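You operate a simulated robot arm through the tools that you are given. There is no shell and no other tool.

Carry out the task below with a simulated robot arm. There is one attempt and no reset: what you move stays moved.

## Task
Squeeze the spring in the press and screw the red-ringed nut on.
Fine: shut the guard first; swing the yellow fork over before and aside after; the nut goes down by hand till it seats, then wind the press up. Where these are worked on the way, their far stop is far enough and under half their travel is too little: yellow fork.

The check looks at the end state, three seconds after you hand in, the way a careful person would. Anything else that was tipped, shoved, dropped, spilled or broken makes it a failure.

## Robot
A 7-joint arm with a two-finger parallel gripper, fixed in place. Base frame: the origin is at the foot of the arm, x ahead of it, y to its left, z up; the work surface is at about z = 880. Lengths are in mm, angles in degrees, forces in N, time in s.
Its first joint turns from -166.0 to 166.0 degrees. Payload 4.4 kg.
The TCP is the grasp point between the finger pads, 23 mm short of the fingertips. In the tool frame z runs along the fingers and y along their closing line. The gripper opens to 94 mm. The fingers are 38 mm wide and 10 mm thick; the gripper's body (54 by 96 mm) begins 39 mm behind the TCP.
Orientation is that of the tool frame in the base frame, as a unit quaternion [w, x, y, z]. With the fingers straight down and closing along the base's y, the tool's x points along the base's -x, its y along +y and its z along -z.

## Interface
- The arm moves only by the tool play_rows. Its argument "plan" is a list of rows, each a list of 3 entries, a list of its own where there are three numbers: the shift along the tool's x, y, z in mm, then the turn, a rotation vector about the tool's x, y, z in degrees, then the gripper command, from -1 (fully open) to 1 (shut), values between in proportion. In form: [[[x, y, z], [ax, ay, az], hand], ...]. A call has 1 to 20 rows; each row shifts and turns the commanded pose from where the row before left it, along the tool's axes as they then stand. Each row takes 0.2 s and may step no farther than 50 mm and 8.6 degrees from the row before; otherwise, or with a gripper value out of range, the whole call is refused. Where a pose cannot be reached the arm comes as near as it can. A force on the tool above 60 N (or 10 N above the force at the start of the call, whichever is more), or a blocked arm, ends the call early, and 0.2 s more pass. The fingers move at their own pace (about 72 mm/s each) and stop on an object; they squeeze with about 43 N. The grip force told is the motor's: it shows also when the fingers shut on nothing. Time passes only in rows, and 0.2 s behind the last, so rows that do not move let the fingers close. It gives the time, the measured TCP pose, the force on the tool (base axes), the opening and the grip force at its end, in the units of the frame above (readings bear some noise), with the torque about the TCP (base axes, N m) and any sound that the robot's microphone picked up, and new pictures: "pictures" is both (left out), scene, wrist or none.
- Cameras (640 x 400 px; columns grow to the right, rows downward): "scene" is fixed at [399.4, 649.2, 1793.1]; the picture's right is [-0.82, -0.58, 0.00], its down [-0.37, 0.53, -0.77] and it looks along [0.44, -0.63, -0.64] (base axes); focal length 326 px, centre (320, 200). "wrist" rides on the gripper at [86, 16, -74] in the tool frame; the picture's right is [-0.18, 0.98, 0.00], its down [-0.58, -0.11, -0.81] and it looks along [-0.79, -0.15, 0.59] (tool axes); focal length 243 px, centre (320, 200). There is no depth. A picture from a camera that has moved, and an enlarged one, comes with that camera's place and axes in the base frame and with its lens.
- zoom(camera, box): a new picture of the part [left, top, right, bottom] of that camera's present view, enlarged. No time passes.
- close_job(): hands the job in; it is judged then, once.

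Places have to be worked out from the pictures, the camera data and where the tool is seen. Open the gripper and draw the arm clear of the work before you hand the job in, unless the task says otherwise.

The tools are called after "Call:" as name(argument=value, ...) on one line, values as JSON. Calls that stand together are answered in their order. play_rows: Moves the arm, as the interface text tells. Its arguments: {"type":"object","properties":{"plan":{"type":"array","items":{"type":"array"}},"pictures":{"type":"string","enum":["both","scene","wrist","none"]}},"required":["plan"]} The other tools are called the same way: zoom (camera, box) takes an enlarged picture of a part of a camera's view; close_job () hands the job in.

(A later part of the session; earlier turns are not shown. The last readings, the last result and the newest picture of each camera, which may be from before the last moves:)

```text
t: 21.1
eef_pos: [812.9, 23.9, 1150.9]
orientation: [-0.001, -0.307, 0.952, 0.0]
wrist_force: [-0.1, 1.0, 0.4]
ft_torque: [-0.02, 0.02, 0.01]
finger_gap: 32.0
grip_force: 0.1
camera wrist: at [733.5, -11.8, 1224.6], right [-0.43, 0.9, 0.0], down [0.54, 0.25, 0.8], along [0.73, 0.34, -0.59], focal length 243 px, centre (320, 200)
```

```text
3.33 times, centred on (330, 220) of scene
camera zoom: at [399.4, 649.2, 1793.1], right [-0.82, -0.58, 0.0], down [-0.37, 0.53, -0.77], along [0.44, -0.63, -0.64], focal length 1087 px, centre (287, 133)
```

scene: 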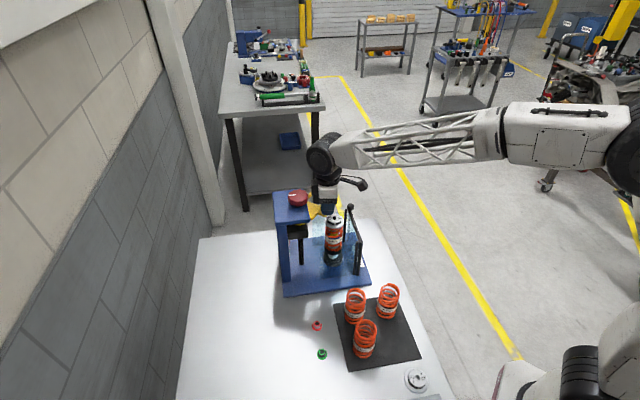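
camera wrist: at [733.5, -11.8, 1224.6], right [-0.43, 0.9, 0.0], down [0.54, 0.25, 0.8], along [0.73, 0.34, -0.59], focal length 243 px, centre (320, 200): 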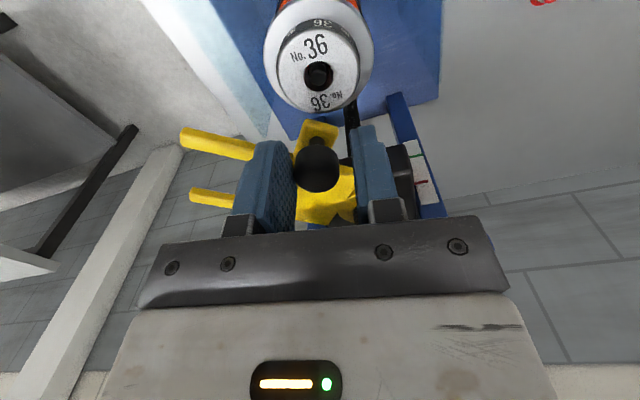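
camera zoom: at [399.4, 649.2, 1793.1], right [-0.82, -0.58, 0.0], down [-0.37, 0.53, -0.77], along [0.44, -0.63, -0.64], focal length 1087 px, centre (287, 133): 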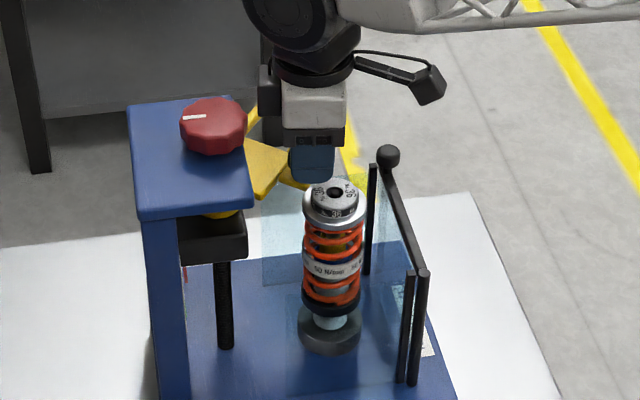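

The fork is following without force. I continue along the arc toward its stop over the spring.

Call:
play_rows(plan=[[[2.0, 8.3, 0], [0, 0, 4], 0.32], [[1.8, 8.3, 0], [0, 0, 4], 0.32], [[1.6, 8.3, 0], [0, 0, 4], 0.32], [[1.2, 8.4, 0], [0, 0, 4], 0.32], [[0.9, 8.4, 0], [0, 0, 4], 0.32], [[0.6, 8.5, 0], [0, 0, 4], 0.32], [[0.35, 8.5, 0], [0, 0, 4], 0.32]])

Call:
zoom(camera="wrist", box=[160, 0, 480, 235])

Call:
zoom(camera="scene", box=[260, 160, 400, 280])

```text
t: 22.7
eef_pos: [780.6, 74.0, 1149.1]
orientation: [-0.001, -0.069, 0.998, -0.001]
wrist_force: [-0.8, -1.0, -0.1]
ft_torque: [-0.03, 0.01, 0.0]
finger_gap: 32.3
grip_force: 0.0
camera wrist: at [693.5, 79.3, 1223.6], right [0.05, 1.0, 0.0], down [0.59, -0.03, 0.81], along [0.8, -0.04, -0.59], focal length 243 px, centre (320, 200)
```

scene: 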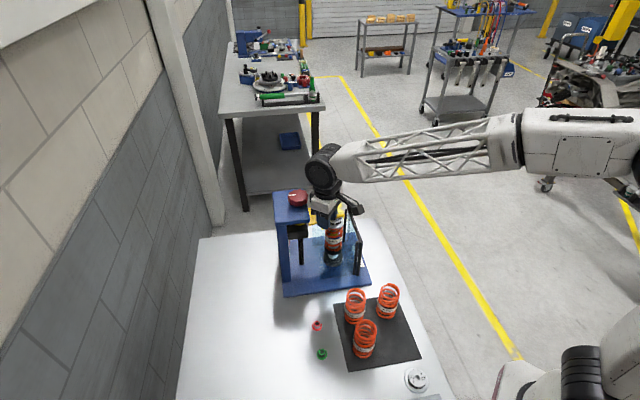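
wrist: 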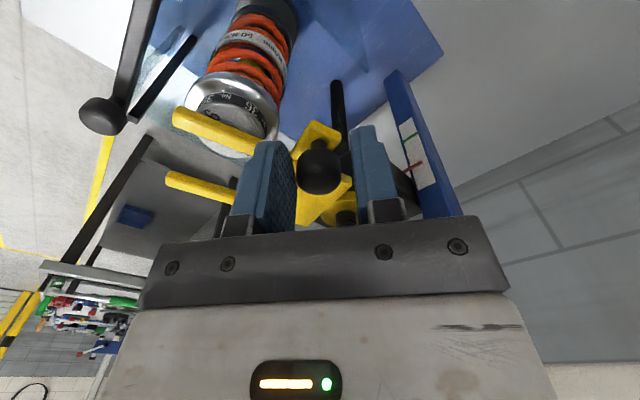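

```text
1.70 times, centred on (320, 118) of wrist
camera zoom: at [693.5, 79.3, 1223.6], right [0.05, 1.0, 0.0], down [0.59, -0.03, 0.81], along [0.8, -0.04, -0.59], focal length 413 px, centre (320, 340)
```

zoom: 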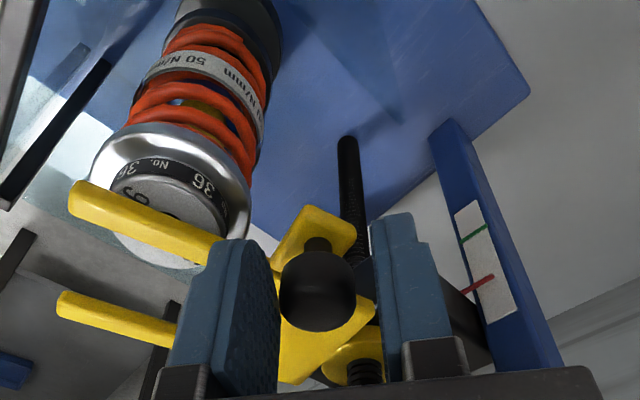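

```text
3.33 times, centred on (330, 220) of scene
camera zoom: at [399.4, 649.2, 1793.1], right [-0.82, -0.58, 0.0], down [-0.37, 0.53, -0.77], along [0.44, -0.63, -0.64], focal length 1087 px, centre (287, 133)
```

zoom: 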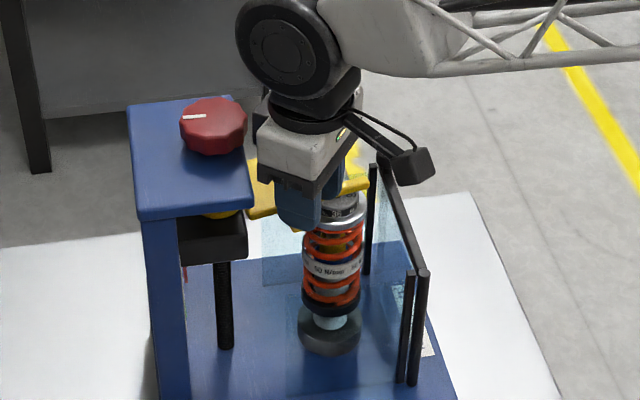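

The fork is about 15–20° from being centred over the spring. I continue in smaller steps until the stop is felt.

Call:
play_rows(plan=[[[0, 8.5, 0], [0, 0, 4], 0.32], [[-0.3, 5, 0], [0, 0, 4], 0.32], [[-0.3, 4, 0], [0, 0, 3], 0.32], [[-0.4, 3, 0], [0, 0, 0], 0.32], [[-0.4, 3, 0], [0, 0, 0], 0.32]])

Call:
zoom(camera="wrist", box=[160, 0, 480, 235])

Call:
zoom(camera="scene", box=[260, 160, 400, 280])

```text
t: 23.9
eef_pos: [780.1, 94.1, 1150.1]
orientation: [-0.002, 0.027, 1.0, -0.001]
wrist_force: [-11.1, -39.9, -0.4]
ft_torque: [-0.12, -0.12, -0.37]
finger_gap: 33.6
grip_force: 2.4
camera wrist: at [696.1, 116.7, 1224.6], right [0.24, 0.97, 0.0], down [0.58, -0.14, 0.8], along [0.78, -0.19, -0.59], focal length 243 px, centre (320, 200)
```

scene: 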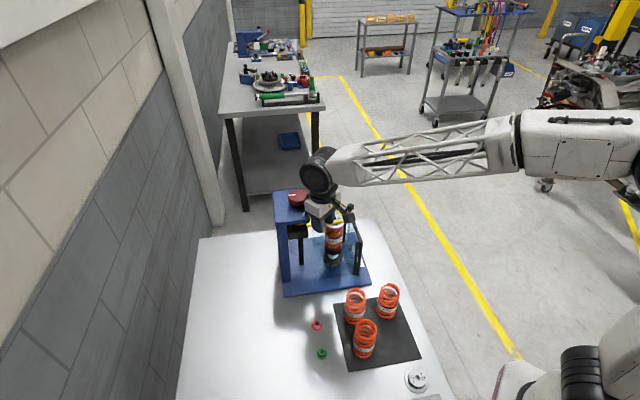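
wrist: 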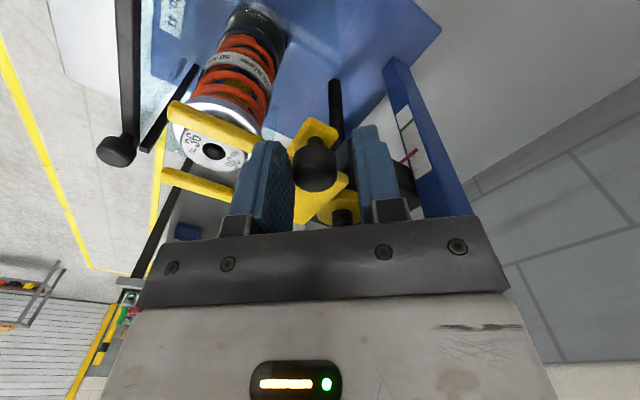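

```text
1.70 times, centred on (320, 118) of wrist
camera zoom: at [696.1, 116.7, 1224.6], right [0.24, 0.97, 0.0], down [0.58, -0.14, 0.8], along [0.78, -0.19, -0.59], focal length 413 px, centre (320, 340)
```

zoom: 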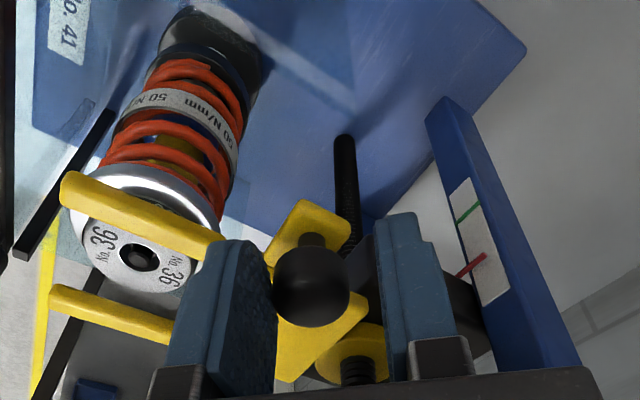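

```text
3.33 times, centred on (330, 220) of scene
camera zoom: at [399.4, 649.2, 1793.1], right [-0.82, -0.58, 0.0], down [-0.37, 0.53, -0.77], along [0.44, -0.63, -0.64], focal length 1087 px, centre (287, 133)
```

zoom: 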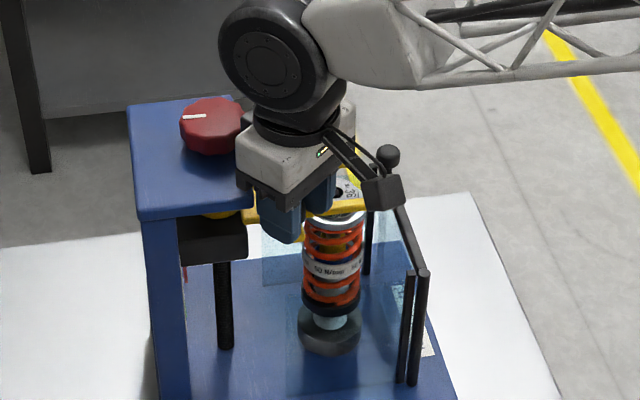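

The fork hit its stop (about 40 N) with the hub centred between the tines. I ease off and lift the hand straight up.

Call:
play_rows(plan=[[[0, -4, 0], [0, 0, 0], 0.2], [[0, -1, 0], [0, 0, 0], 0.0], [[0, 0, -20], [0, 0, 0], 0.0], [[0, 0, -40], [0, 0, 0], 0.0], [[0, 0, -45], [0, 0, 0], -0.2], [[0, 0, -45], [0, 0, 0], -0.6], [[0, 0, -45], [0, 0, 0], -1], [[0, 0, 0], [0, 0, 0], -1]])

Call:
zoom(camera="wrist", box=[200, 40, 440, 235])

Call:
zoom(camera="scene", box=[260, 160, 400, 280])

```text
t: 25.7
eef_pos: [781.3, 92.0, 1342.5]
orientation: [-0.001, 0.028, 1.0, -0.001]
wrist_force: [-0.4, 0.2, 0.1]
ft_torque: [0.01, 0.01, -0.02]
finger_gap: 94.1
grip_force: 0.0
camera wrist: at [696.1, 113.9, 1417.5], right [0.24, 0.97, 0.0], down [0.58, -0.14, 0.81], along [0.78, -0.19, -0.59], focal length 243 px, centre (320, 200)
```

scene: 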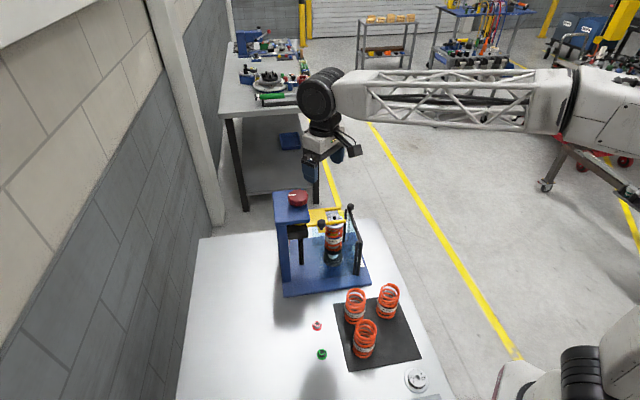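
wrist: 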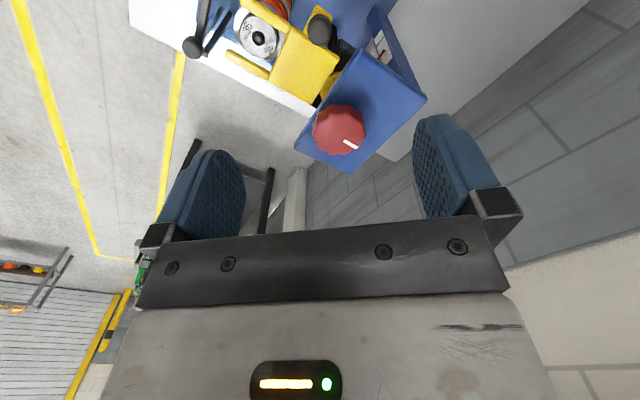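

```text
2.05 times, centred on (320, 138) of wrist
camera zoom: at [696.1, 113.9, 1417.5], right [0.24, 0.97, 0.0], down [0.58, -0.14, 0.81], along [0.78, -0.19, -0.59], focal length 498 px, centre (320, 328)
```

zoom: 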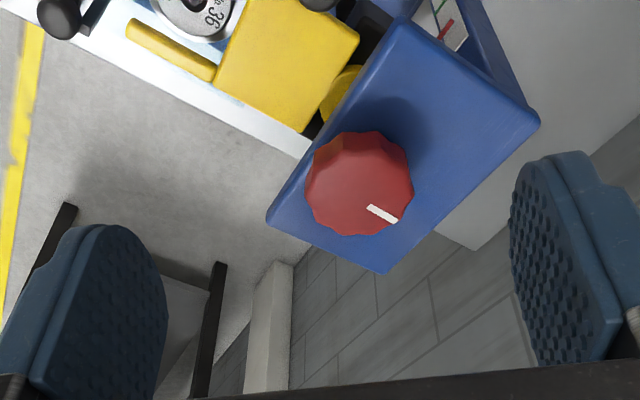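

```text
3.33 times, centred on (330, 220) of scene
camera zoom: at [399.4, 649.2, 1793.1], right [-0.82, -0.58, 0.0], down [-0.37, 0.53, -0.77], along [0.44, -0.63, -0.64], focal length 1087 px, centre (287, 133)
```

zoom: 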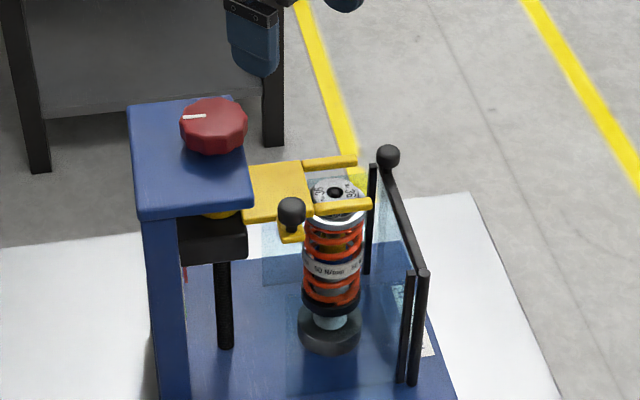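

The fork is over with the hub hole centred between the tines. The knob top appears to be near (861, 93, 1206), so I move above it for a closer look.

Call:
play_rows(plan=[[[-40, 2, 0], [0, 0, 0], -1], [[-39.6, 2.2, 0], [0, 0, -3], -1], [[0, 0, 20], [0, 0, 0], -1], [[0, 0, 22], [0, 0, 0], -1], [[0, 0, 0], [0, 0, 0], -1]])

Call:
zoom(camera="wrist", box=[200, 0, 440, 200])

Call:
zoom(camera="scene", box=[240, 100, 380, 250])

```text
t: 26.9
eef_pos: [861.3, 92.4, 1302.3]
orientation: [-0.001, 0.001, 1.0, 0.0]
wrist_force: [0.3, 0.3, 0.5]
ft_torque: [-0.01, 0.03, 0.02]
finger_gap: 94.1
grip_force: 0.0
camera wrist: at [776.5, 110.4, 1377.1], right [0.19, 0.98, 0.0], down [0.58, -0.11, 0.81], along [0.79, -0.15, -0.59], focal length 243 px, centre (320, 200)
```

scene: 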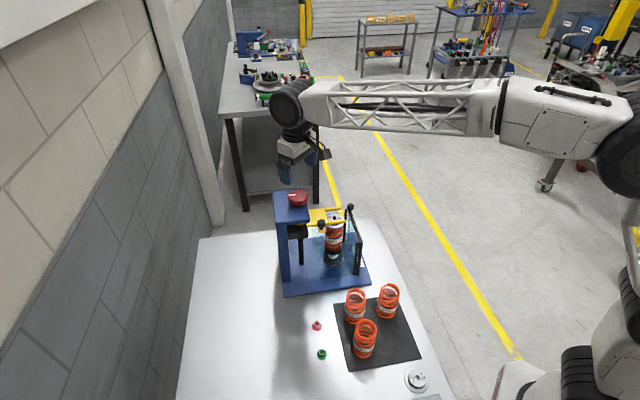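
wrist: 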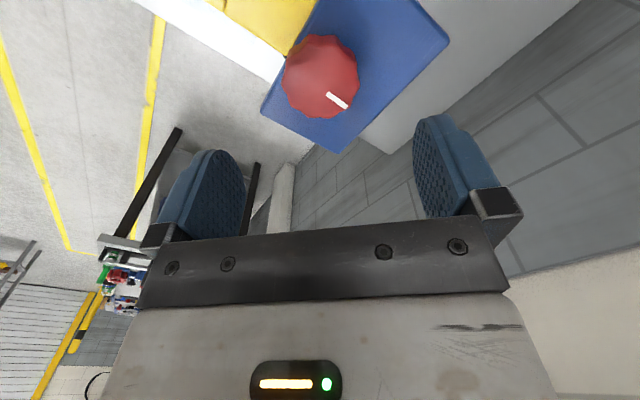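

```text
2.00 times, centred on (320, 100) of wrist
camera zoom: at [776.5, 110.4, 1377.1], right [0.19, 0.98, 0.0], down [0.58, -0.11, 0.81], along [0.79, -0.15, -0.59], focal length 485 px, centre (320, 400)
```

zoom: 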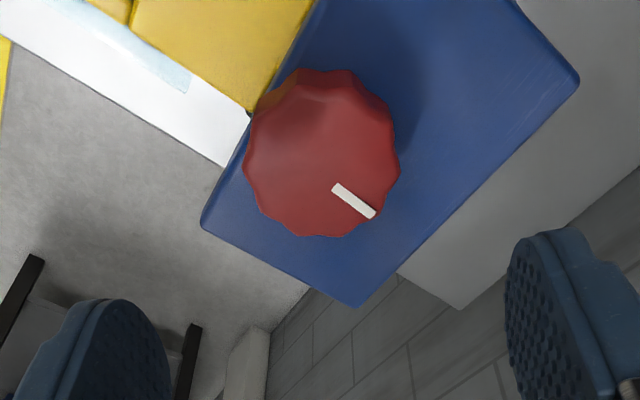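

```text
2.67 times, centred on (310, 175) of scene
camera zoom: at [399.4, 649.2, 1793.1], right [-0.82, -0.58, 0.0], down [-0.37, 0.53, -0.77], along [0.44, -0.63, -0.64], focal length 870 px, centre (347, 267)
```

zoom: 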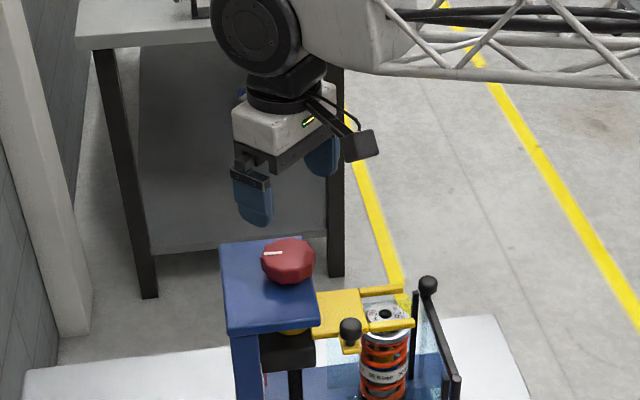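

The knob centre reads about (864, 93) with its top at z≈1206. I lower the open fingers around it, keeping the tips above the head plate, and close.

Call:
play_rows(plan=[[[-2.5, 0, 40], [0, 0, 0], -1], [[0, 0, 40], [0, 0, 0], -1], [[0, 0, 20], [0, 0, 0], -1], [[0, 0, 0], [0, 0, 0], -1]], pictures="both")

Call:
zoom(camera="wrist", box=[180, 60, 460, 235])

Call:
zoom(camera="scene", box=[240, 140, 380, 260])

```text
t: 27.9
eef_pos: [865.3, 92.8, 1201.8]
orientation: [-0.001, 0.0, 1.0, -0.001]
wrist_force: [0.6, 0.0, 0.5]
ft_torque: [-0.02, 0.0, -0.01]
finger_gap: 93.9
grip_force: 0.1
camera wrist: at [779.5, 109.3, 1276.2], right [0.19, 0.98, 0.0], down [0.58, -0.11, 0.81], along [0.79, -0.15, -0.59], focal length 243 px, centre (320, 200)
```

scene: 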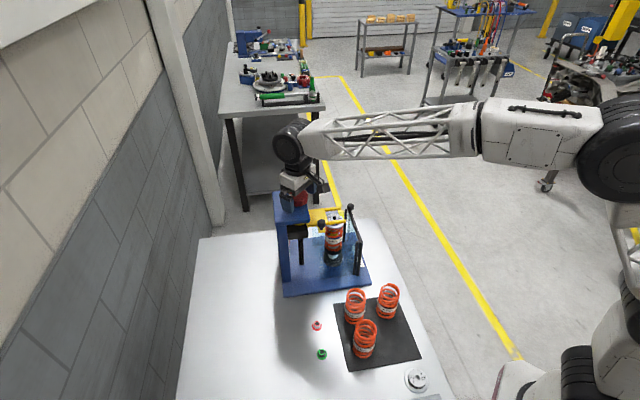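
wrist: 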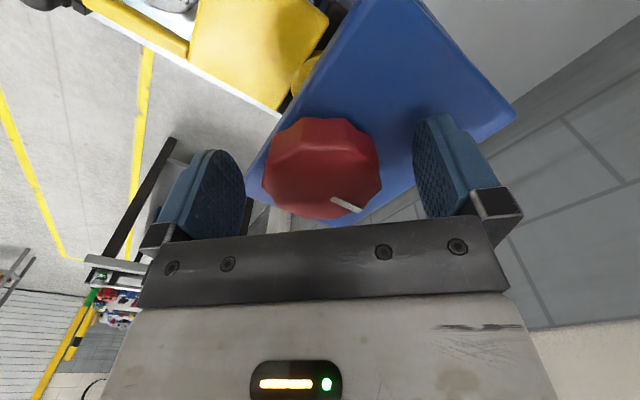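

```text
2.29 times, centred on (320, 148) of wrist
camera zoom: at [779.5, 109.3, 1276.2], right [0.19, 0.98, 0.0], down [0.58, -0.11, 0.81], along [0.79, -0.15, -0.59], focal length 555 px, centre (320, 320)
```

zoom: 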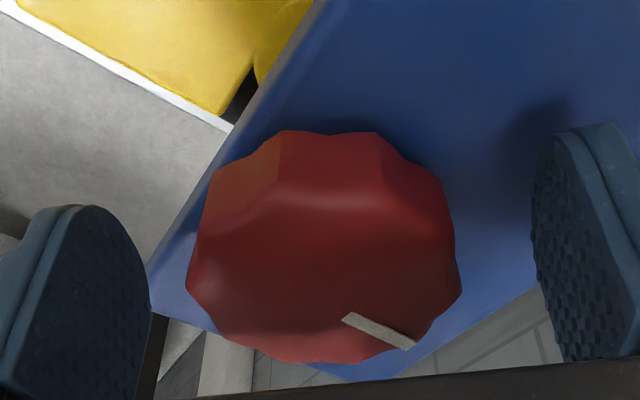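

```text
3.33 times, centred on (310, 200) of scene
camera zoom: at [399.4, 649.2, 1793.1], right [-0.82, -0.58, 0.0], down [-0.37, 0.53, -0.77], along [0.44, -0.63, -0.64], focal length 1087 px, centre (353, 200)
```

zoom: 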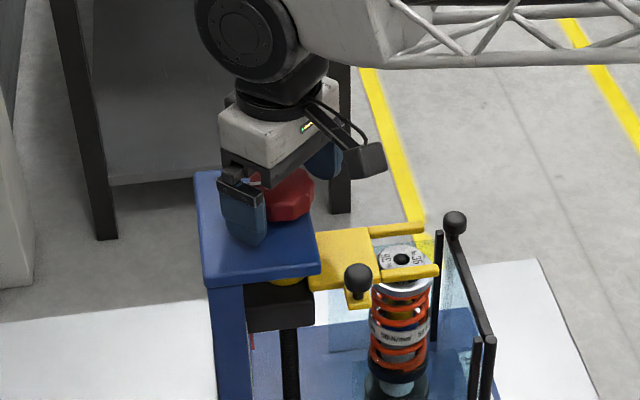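

The fingers straddle the knob evenly. I close on it gradually.

Call:
play_rows(plan=[[[0, 0, 0], [0, 0, 0], -0.5], [[0, 0, 0], [0, 0, 0], -0.3], [[0, 0, 0], [0, 0, 0], -0.15], [[0, 0, 0], [0, 0, 0], 0], [[0, 0, 0], [0, 0, 0], 1], [[0, 0, 0], [0, 0, 0], 1]])

Call:
zoom(camera="wrist", box=[180, 60, 460, 235])

```text
t: 29.3
eef_pos: [865.0, 91.5, 1200.9]
orientation: [-0.001, 0.001, 1.0, 0.0]
wrist_force: [-0.4, 1.2, -1.0]
ft_torque: [0.61, -0.16, 0.01]
finger_gap: 57.7
grip_force: 44.6
camera wrist: at [779.5, 109.4, 1276.2], right [0.19, 0.98, 0.0], down [0.58, -0.11, 0.81], along [0.79, -0.15, -0.59], focal length 243 px, centre (320, 200)
```

scene: 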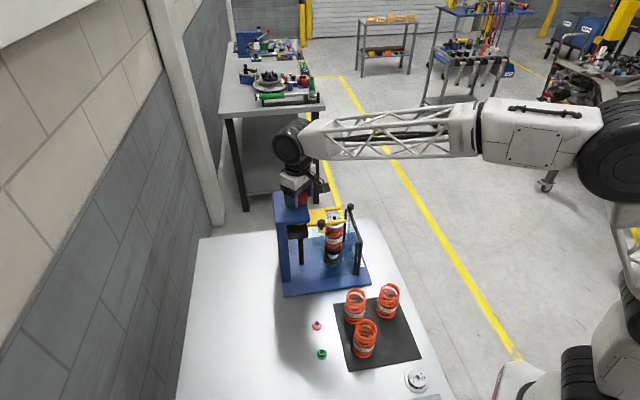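
wrist: 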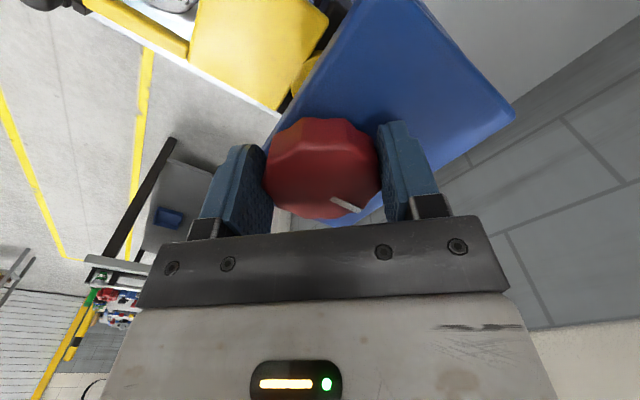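

```text
2.29 times, centred on (320, 148) of wrist
camera zoom: at [779.5, 109.4, 1276.2], right [0.19, 0.98, 0.0], down [0.58, -0.11, 0.81], along [0.79, -0.15, -0.59], focal length 555 px, centre (320, 320)
```

zoom: 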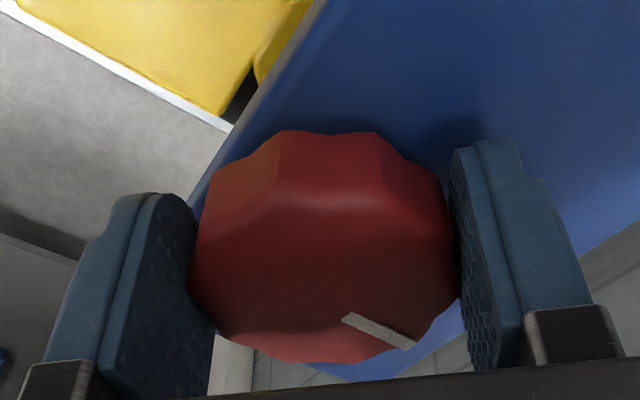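

The knob is gripped (57.7 mm) with hardly any side load. I test-turn it clockwise (from above) by about 26° and watch the pointer and torque.

Call:
play_rows(plan=[[[0, 0, 0], [0, 0, 5], 1], [[0, 0, 0], [0, 0, 7], 1], [[0, 0, 0], [0, 0, 7], 1], [[0, 0, 0], [0, 0, 7], 1]])

Call:
zoom(camera="wrist", box=[180, 60, 460, 235])

Call:
zoom(camera="scene", box=[260, 180, 380, 280])

```text
t: 30.3
eef_pos: [866.1, 93.5, 1201.5]
orientation: [0.0, 0.222, 0.975, 0.0]
wrist_force: [12.3, 12.3, -4.9]
ft_torque: [0.43, -0.66, 0.02]
finger_gap: 57.7
grip_force: 45.2
stopped in row 4: the force on the tool passed its limit at 62 N (the readings are from after the stop); the commanded pose is now the measured one
camera wrist: at [795.1, 147.2, 1276.1], right [0.59, 0.81, 0.0], down [0.48, -0.35, 0.81], along [0.65, -0.48, -0.59], focal length 243 px, centre (320, 200)
```

scene: 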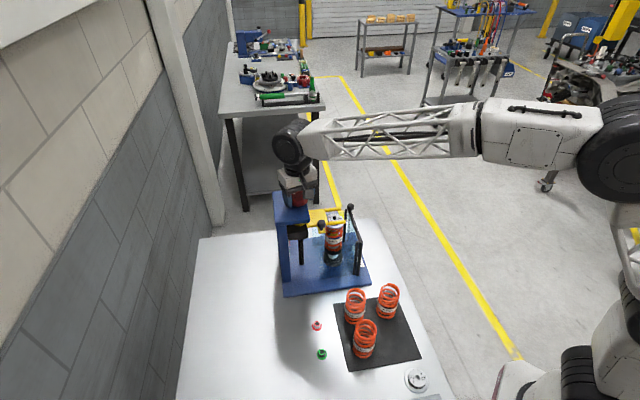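
wrist: 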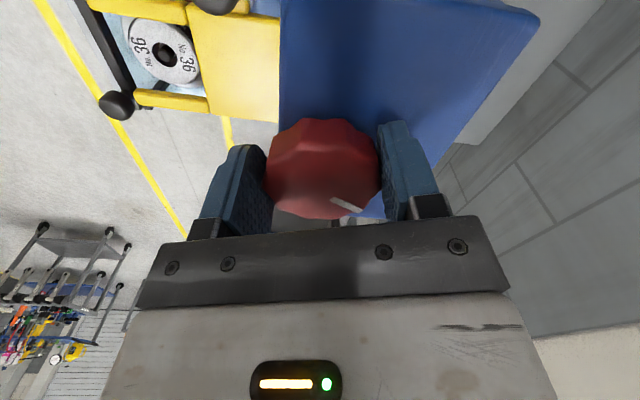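

```text
2.29 times, centred on (320, 148) of wrist
camera zoom: at [795.1, 147.2, 1276.1], right [0.59, 0.81, 0.0], down [0.48, -0.35, 0.81], along [0.65, -0.48, -0.59], focal length 555 px, centre (320, 320)
```

zoom: 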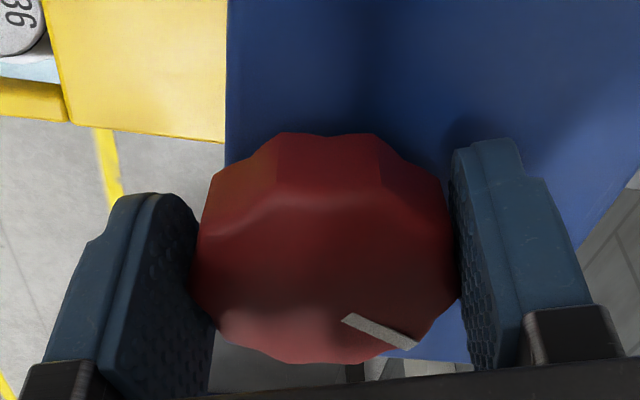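

```text
4.00 times, centred on (320, 230) of scene
camera zoom: at [399.4, 649.2, 1793.1], right [-0.82, -0.58, 0.0], down [-0.37, 0.53, -0.77], along [0.44, -0.63, -0.64], focal length 1305 px, centre (320, 80)
```

zoom: 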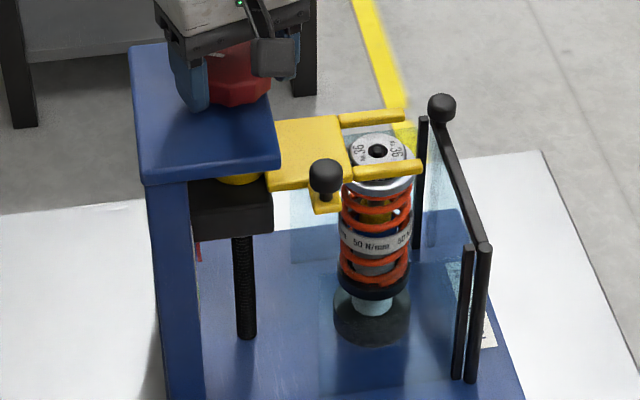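

The knob turned freely with the hand (mark unchanged relative to the fingers), but a sideways load built up because my axis is slightly off. I shift a little along the load direction to learn the true knob axis.

Call:
play_rows(plan=[[[0, 1.0, 0], [0, 0, 0], 1], [[0, 0, 0], [0, 0, 0], 1]], pictures="none")

```text
t: 30.9
eef_pos: [864.4, 94.4, 1200.5]
orientation: [-0.001, 0.223, 0.975, 0.0]
wrist_force: [5.1, 2.9, -3.7]
ft_torque: [0.59, -0.77, 0.03]
finger_gap: 57.9
grip_force: 45.0
```

The stiffness is about 11 N/mm, so the axis is now within half a millimetre. I trim that and turn two more small steps, checking the load.

Call:
play_rows(plan=[[[-0.3, 0.4, 0], [0, 0, 0], 1], [[0, 0, 0], [0, 0, 5], 1], [[0, 0, 0], [0, 0, 5], 1]], pictures="both")

Call:
zoom(camera="scene", box=[280, 200, 360, 280])

```text
t: 31.7
eef_pos: [866.3, 94.7, 1201.5]
orientation: [-0.001, 0.307, 0.952, -0.001]
wrist_force: [-4.7, 15.0, -9.2]
ft_torque: [0.62, 1.07, 0.02]
finger_gap: 57.8
grip_force: 45.2
camera wrist: at [805.8, 159.6, 1276.2], right [0.72, 0.69, 0.0], down [0.41, -0.43, 0.81], along [0.56, -0.58, -0.59], focal length 243 px, centre (320, 200)
```

scene: 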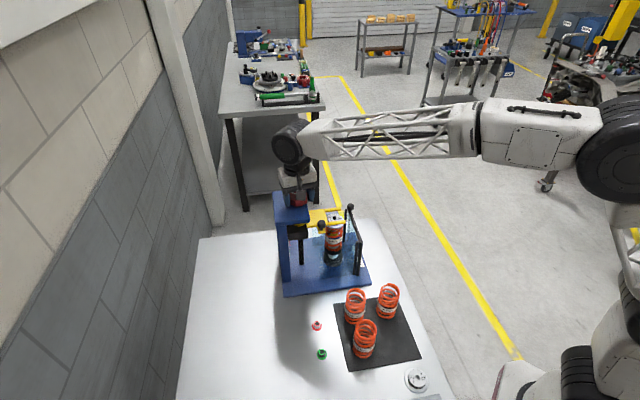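
wrist: 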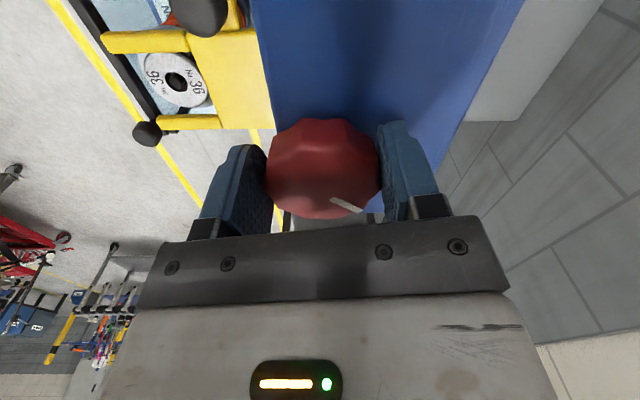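

```text
5.00 times, centred on (320, 240) of scene
camera zoom: at [399.4, 649.2, 1793.1], right [-0.82, -0.58, 0.0], down [-0.37, 0.53, -0.77], along [0.44, -0.63, -0.64], focal length 1631 px, centre (320, 0)
```

zoom: 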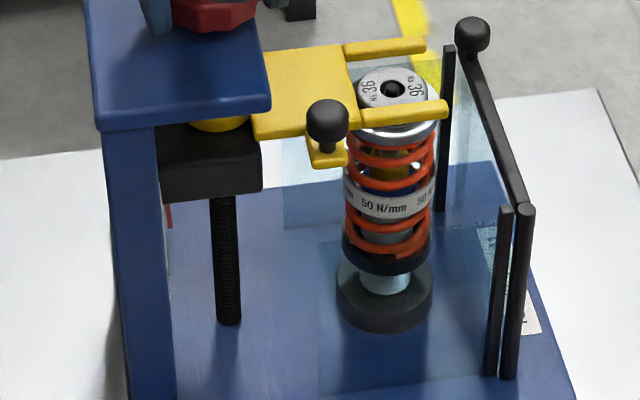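

There is still an offset growing with rotation, so I release, turn the empty hand to close along base x (φ≈90°), and regrip to find the knob's x coordinate.

Call:
play_rows(plan=[[[0, 0, 0], [0, 0, 0], -0.6], [[0, 0, 0], [0, 0, 0], -0.6], [[0, 0, 0], [0, 0, 8], -0.6], [[0, 0, 0], [0, 0, 8], -0.6], [[0, 0, 0], [0, 0, 8], -0.6], [[0, 0, 0], [0, 0, 8], -0.6], [[0, 0, 0], [0, 0, 8], -0.6], [[0, 0, 0], [0, 0, 8], -0.6], [[0, 0, 0], [0, 0, 6.3], -0.6], [[0, 0, 0], [0, 0, 0], -0.6]])

Call:
zoom(camera="wrist", box=[180, 60, 460, 235])

Call:
zoom(camera="scene", box=[250, 150, 370, 270])

```text
t: 33.9
eef_pos: [867.0, 95.8, 1200.9]
orientation: [-0.001, 0.708, 0.707, -0.001]
wrist_force: [0.9, 0.5, 0.2]
ft_torque: [-0.01, 0.01, -0.03]
finger_gap: 75.1
grip_force: 0.0
camera wrist: at [883.3, 181.7, 1276.2], right [0.98, -0.19, 0.0], down [-0.11, -0.58, 0.81], along [-0.15, -0.79, -0.59], focal length 243 px, centre (320, 200)
```

scene: 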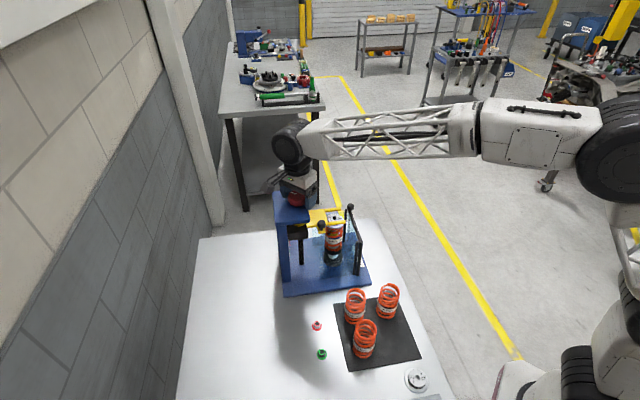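
wrist: 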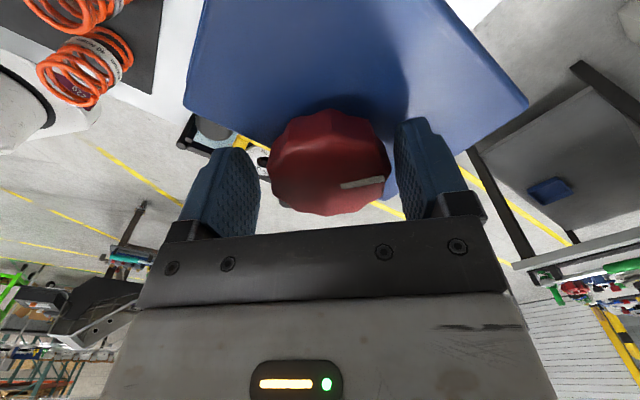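

```text
2.29 times, centred on (320, 148) of wrist
camera zoom: at [883.3, 181.7, 1276.2], right [0.98, -0.19, 0.0], down [-0.11, -0.58, 0.81], along [-0.15, -0.79, -0.59], focal length 555 px, centre (320, 320)
```

zoom: 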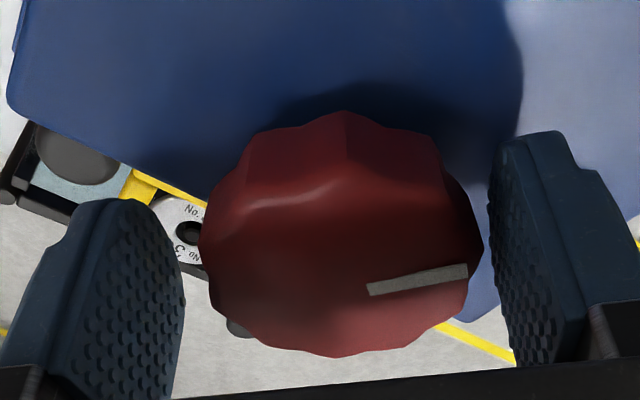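

```text
3.33 times, centred on (310, 210) of scene
camera zoom: at [399.4, 649.2, 1793.1], right [-0.82, -0.58, 0.0], down [-0.37, 0.53, -0.77], along [0.44, -0.63, -0.64], focal length 1087 px, centre (353, 167)
```

zoom: 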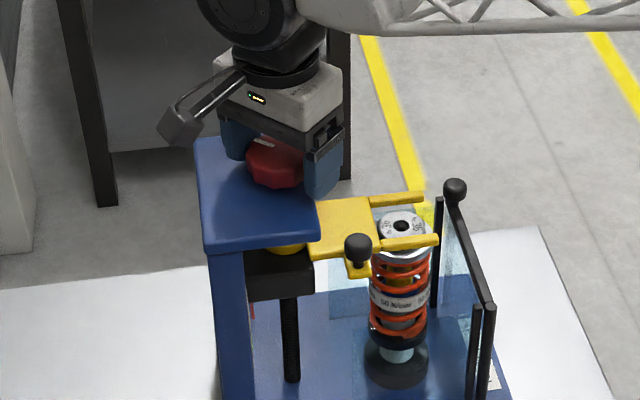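

The knob sits slightly toward the +x finger. I close and read the side force.

Call:
play_rows(plan=[[[0, 0, 0], [0, 0, 0], -0.4], [[0, 0, 0], [0, 0, 0], -0.25], [[0, 0, 0], [0, 0, 0], 0.2], [[0, 0, 0], [0, 0, 0], 1]], pictures="none")

```text
t: 35.0
eef_pos: [870.0, 94.7, 1201.2]
orientation: [0.001, 0.707, 0.707, 0.002]
wrist_force: [69.0, 5.7, -7.8]
ft_torque: [-0.59, -0.08, 0.15]
finger_gap: 57.7
grip_force: 43.0
stopped in row 4: the force on the tool passed its limit at 70 N (the readings are from after the stop); the commanded pose is now the measured one
```

The knob pushes the hand toward +x, so its axis lies further in x. I shift the command along +x to unload.

Call:
play_rows(plan=[[[0, 1, 0], [0, 0, 0], 1], [[0, 1, 0], [0, 0, 0], 1], [[0, 0, 0], [0, 0, 0], 1]], pictures="none")

```text
t: 35.8
eef_pos: [868.9, 94.9, 1201.2]
orientation: [0.0, 0.707, 0.707, 0.001]
wrist_force: [38.1, 9.6, -10.8]
ft_torque: [0.48, -0.51, 0.08]
finger_gap: 57.4
grip_force: 44.9
```

Call:
play_rows(plan=[[[0, 1.2, 0], [0, 0, 0], 1], [[0, 1.2, 0], [0, 0, 0], 1], [[0, 0, 0], [0, 0, 0], 1]], pictures="none")

```text
t: 36.6
eef_pos: [869.8, 94.5, 1201.5]
orientation: [-0.001, 0.707, 0.707, -0.001]
wrist_force: [-18.8, -1.0, 0.8]
ft_torque: [0.51, -0.15, -0.06]
finger_gap: 57.3
grip_force: 44.9
stopped in row 3: the force on the tool passed its limit at 63 N (the readings are from after the stop); the commanded pose is now the measured one
```

The load reversed, so the axis x is close to 869. I release, recentre to about (869, 92), and regrip to confirm.

Call:
play_rows(plan=[[[0, 0, 0], [0, 0, 0], -0.5], [[0, 0, 0], [0, 0, 0], -0.5], [[-2.5, -0.8, 0], [0, 0, 0], -0.5], [[0, 0, 0], [0, 0, 0], -0.5]])

Call:
zoom(camera="scene", box=[250, 150, 410, 310])

Call:
zoom(camera="wrist", box=[180, 60, 460, 235])

```text
t: 37.6
eef_pos: [869.6, 91.9, 1201.6]
orientation: [-0.001, 0.707, 0.707, -0.001]
wrist_force: [-1.1, 0.1, -0.3]
ft_torque: [0.0, -0.01, 0.05]
finger_gap: 70.3
grip_force: 0.0
camera wrist: at [886.9, 179.1, 1276.0], right [0.98, -0.18, 0.0], down [-0.11, -0.58, 0.81], along [-0.15, -0.79, -0.59], focal length 243 px, centre (320, 200)
```

scene: 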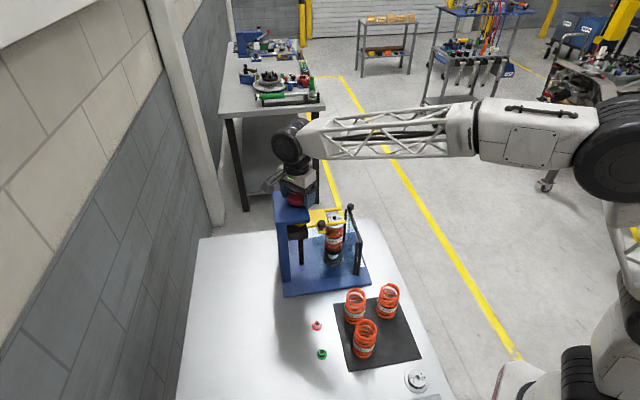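
wrist: 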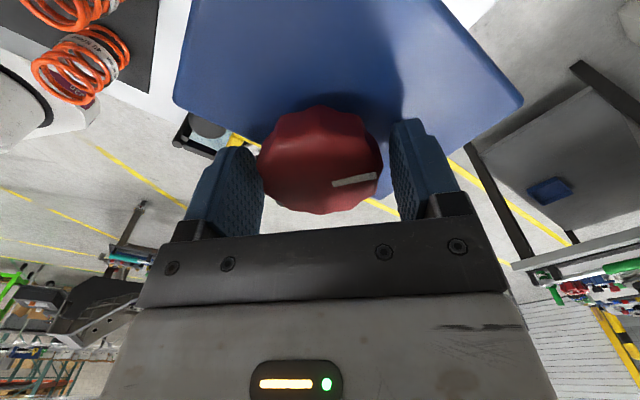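

```text
2.50 times, centred on (330, 230) of scene
camera zoom: at [399.4, 649.2, 1793.1], right [-0.82, -0.58, 0.0], down [-0.37, 0.53, -0.77], along [0.44, -0.63, -0.64], focal length 815 px, centre (295, 125)
```

zoom: 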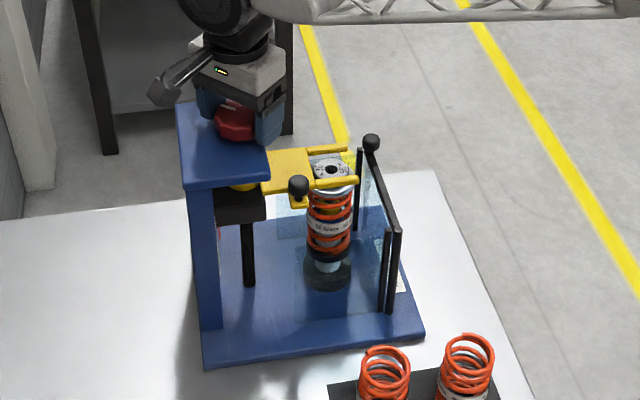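

```text
2.29 times, centred on (320, 148) of wrist
camera zoom: at [886.9, 179.1, 1276.0], right [0.98, -0.18, 0.0], down [-0.11, -0.58, 0.81], along [-0.15, -0.79, -0.59], focal length 555 px, centre (320, 320)
```

zoom: 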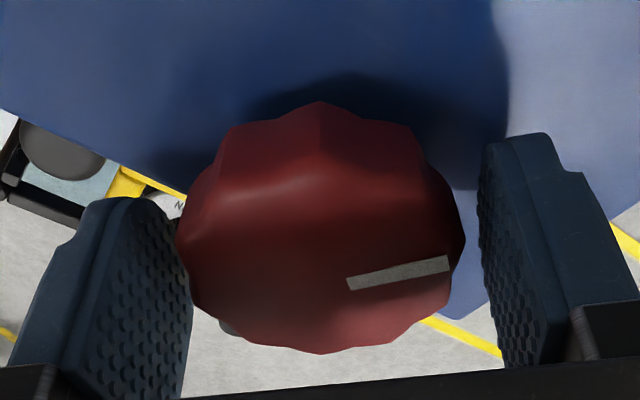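

Combining the mark geometry and grip readings, the knob axis looks like (870, 93). I shift there and regrip gently.

Call:
play_rows(plan=[[[0.9, 0.7, 0], [0, 0, 0], -0.4], [[0, 0, 0], [0, 0, 0], -0.3], [[0, 0, 0], [0, 0, 0], -0.24], [[0, 0, 0], [0, 0, 0], -0.2], [[0, 0, 0], [0, 0, 0], 0.3]], pictures="none")

```text
t: 38.8
eef_pos: [869.7, 92.5, 1201.7]
orientation: [-0.001, 0.707, 0.707, -0.002]
wrist_force: [-16.8, 0.1, -0.3]
ft_torque: [0.05, 0.02, -0.06]
finger_gap: 57.7
grip_force: 44.6
```

Side force is only -17 N now, so the axis is about 1 mm to the -x side. I trim by 1.1 mm.

Call:
play_rows(plan=[[[0, -1.1, 0], [0, 0, 0], 1], [[0, 0, 0], [0, 0, 0], 1], [[0, 0, 0], [0, 0, 0], 1]], pictures="none")

```text
t: 39.6
eef_pos: [868.9, 92.3, 1201.2]
orientation: [0.0, 0.707, 0.707, -0.001]
wrist_force: [28.2, 9.9, 0.2]
ft_torque: [-0.18, -0.69, -0.02]
finger_gap: 57.3
grip_force: 45.1
```

Call:
play_rows(plan=[[[0, 0.6, 0], [0, 0, 0], 1], [[0, 0, 0], [0, 0, 0], 1], [[0, 0, 0], [0, 0, 0], 1]], pictures="none")

```text
t: 40.4
eef_pos: [869.1, 91.7, 1201.4]
orientation: [-0.001, 0.708, 0.707, -0.001]
wrist_force: [5.1, 10.4, 4.3]
ft_torque: [0.76, -0.57, -0.05]
finger_gap: 57.6
grip_force: 45.1
```

The arm is stiff (about 40 N/mm), and the x coordinate is now good to a few tenths. I turn the knob counter-clockwise 15° and use the reaction to find the remaining y offset.

Call:
play_rows(plan=[[[0, 0, 0], [0, 0, -5], 1], [[0, 0, 0], [0, 0, -5], 1], [[0, 0, 0], [0, 0, -5], 1], [[0, 0, 0], [0, 0, 0], 1]], pictures="none")

```text
t: 41.4
eef_pos: [870.1, 92.6, 1202.1]
orientation: [0.0, 0.608, 0.794, -0.001]
wrist_force: [-4.8, -1.1, 15.8]
ft_torque: [-0.64, 0.46, 0.0]
finger_gap: 57.2
grip_force: 45.5
```

Loads stay small. I continue counter-clockwise another 60° and then check the pointer.

Call:
play_rows(plan=[[[0, 0, 0], [0, 0, -6], 1], [[0, 0, 0], [0, 0, -6], 1], [[0, 0, 0], [0, 0, -6], 1], [[0, 0, 0], [0, 0, -6], 1], [[0, 0, 0], [0, 0, -6], 1], [[0, 0, 0], [0, 0, -6], 1], [[0, 0, 0], [0, 0, -6], 1], [[0, 0, 0], [0, 0, -6], 1], [[0, 0, 0], [0, 0, -6], 1], [[0, 0, 0], [0, 0, -6], 1]])

Call:
zoom(camera="scene", box=[270, 195, 360, 275])

Call:
zoom(camera="wrist", box=[180, 0, 460, 235])

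```text
t: 43.6
eef_pos: [869.5, 91.3, 1201.5]
orientation: [-0.001, 0.129, 0.992, 0.0]
wrist_force: [-9.4, -12.4, -11.6]
ft_torque: [0.09, -0.2, -0.69]
finger_gap: 57.2
grip_force: 44.7
camera wrist: at [791.3, 131.0, 1275.6], right [0.43, 0.9, 0.0], down [0.54, -0.25, 0.8], along [0.73, -0.35, -0.59], focal length 243 px, centre (320, 200)
```

scene: 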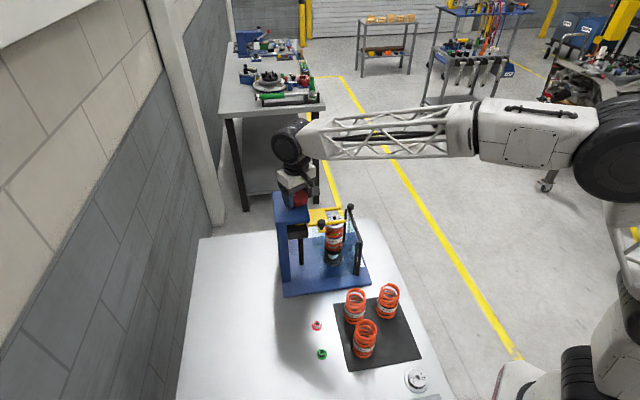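
wrist: 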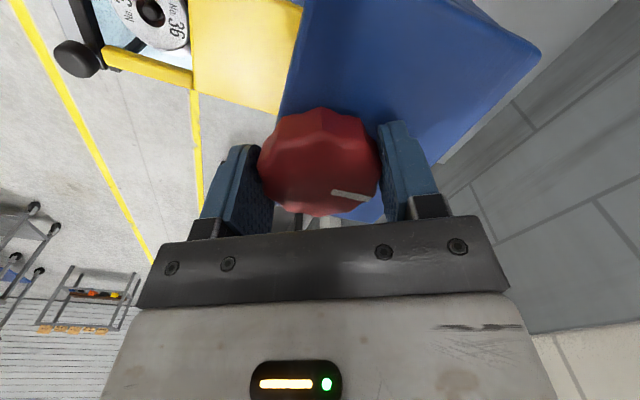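

```text
5.00 times, centred on (315, 235) of scene
camera zoom: at [399.4, 649.2, 1793.1], right [-0.82, -0.58, 0.0], down [-0.37, 0.53, -0.77], along [0.44, -0.63, -0.64], focal length 1631 px, centre (345, 25)
```

zoom: 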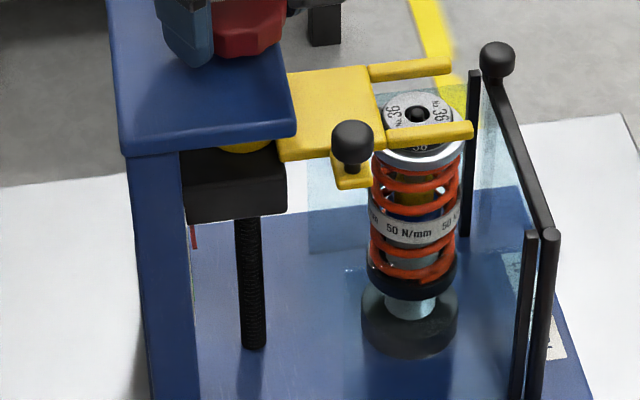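

```text
1.70 times, centred on (320, 118) of wrist
camera zoom: at [791.3, 131.0, 1275.6], right [0.43, 0.9, 0.0], down [0.54, -0.25, 0.8], along [0.73, -0.35, -0.59], focal length 413 px, centre (320, 340)
```

zoom: 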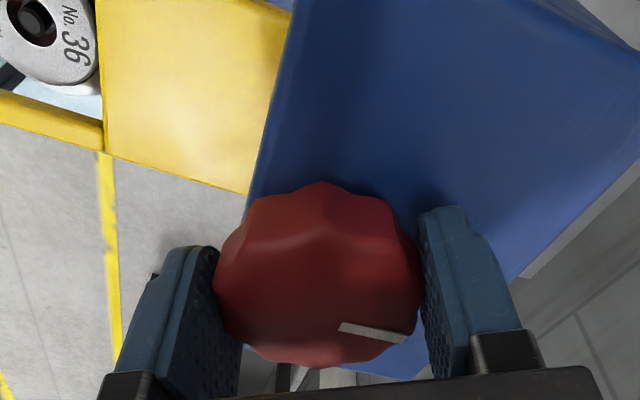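

The mark shows the knob slipped in the fingers: counter-clockwise runs into the top stop, so clockwise lowers the press. I release, turn to φ=180°, and regrip to refine the y coordinate of the axis.

Call:
play_rows(plan=[[[0, 0, 0], [0, 0, 0], -0.5], [[0, 0, 0], [0, 0, -7.5], -0.5], [[0, 0, 0], [0, 0, -7.5], -0.5], [[0, 0, 0], [0, 0, 0], -0.35], [[0, 0, 0], [0, 0, 0], -0.24], [[0, 0, 0], [0, 0, 0], -0.2], [[0, 0, 0], [0, 0, 0], 1], [[0, 0, 0], [0, 0, 0], 1]], pictures="none")

```text
t: 45.4
eef_pos: [869.5, 92.6, 1200.8]
orientation: [-0.002, 0.001, 1.0, -0.001]
wrist_force: [-0.4, -18.6, 0.9]
ft_torque: [0.04, 0.07, -0.05]
finger_gap: 57.7
grip_force: 45.0
```

Call:
play_rows(plan=[[[0, -0.45, 0], [0, 0, 0], 1], [[0, 0, 0], [0, 0, 0], 1]], pictures="none")

```text
t: 46.0
eef_pos: [870.2, 92.0, 1201.4]
orientation: [-0.002, 0.001, 1.0, 0.0]
wrist_force: [-3.6, -13.0, 1.0]
ft_torque: [-0.37, -0.3, -0.04]
finger_gap: 57.8
grip_force: 44.6
```

Call:
play_rows(plan=[[[0, -0.5, 0], [0, 0, 0], -0.4], [[0, 0, 0], [0, 0, 0], -0.5], [[0, 0, 0], [0, 0, -8.2], -0.5], [[0, 0, 0], [0, 0, -8.2], -0.5], [[0, 0, 0], [0, 0, -8.2], -0.5], [[0, 0, 0], [0, 0, -8.2], -0.5], [[0, 0, 0], [0, 0, -8.2], -0.5], [[0, 0, 0], [0, 0, -8.2], -0.5], [[0, 0, 0], [0, 0, -8.2], -0.5], [[0, 0, 0], [0, 0, -8.2], -0.5], [[0, 0, 0], [0, 0, -8.2], -0.5], [[0, 0, 0], [0, 0, -8.2], -0.5], [[0, 0, 0], [0, 0, -8.0], -0.4], [[0, 0, 0], [0, 0, 0], -0.28], [[0, 0, 0], [0, 0, 0], -0.22], [[0, 0, 0], [0, 0, 0], 1], [[0, 0, 0], [0, 0, 0], 1]])

Call:
zoom(camera="wrist", box=[180, 0, 460, 235])

```text
t: 49.6
eef_pos: [869.2, 90.8, 1201.9]
orientation: [0.001, 0.707, -0.707, -0.001]
wrist_force: [10.5, -0.1, -0.4]
ft_torque: [-0.01, -0.73, -0.02]
finger_gap: 57.6
grip_force: 45.4
camera wrist: at [854.5, 5.9, 1275.7], right [-0.98, 0.18, 0.0], down [0.11, 0.58, 0.81], along [0.15, 0.79, -0.59], focal length 243 px, centre (320, 200)
```

scene: 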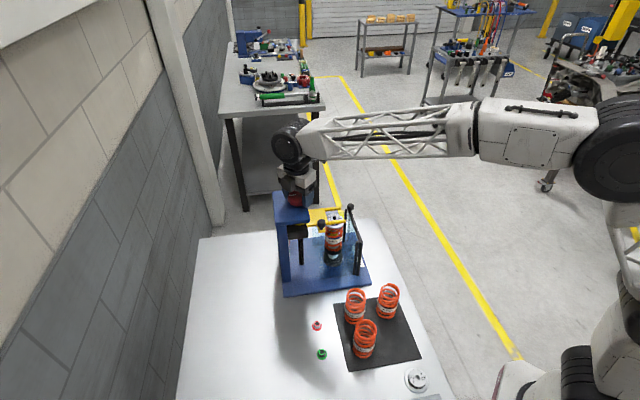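
wrist: 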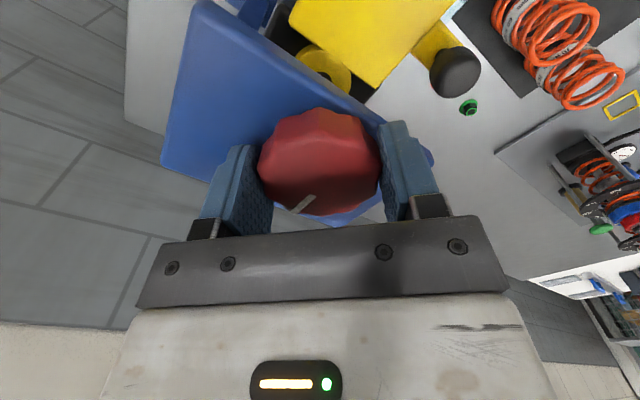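

```text
1.70 times, centred on (320, 118) of wrist
camera zoom: at [854.5, 5.9, 1275.7], right [-0.98, 0.18, 0.0], down [0.11, 0.58, 0.81], along [0.15, 0.79, -0.59], focal length 413 px, centre (320, 340)
```

zoom: 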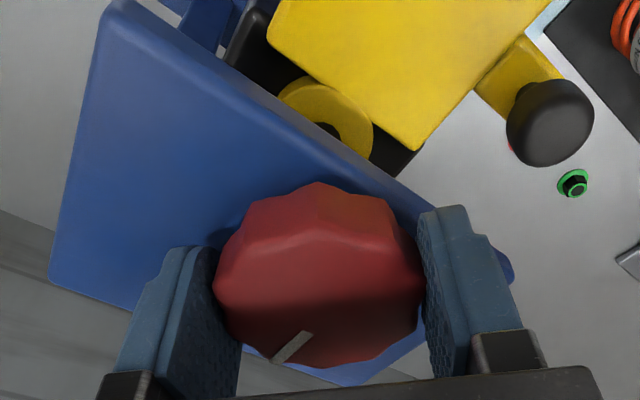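

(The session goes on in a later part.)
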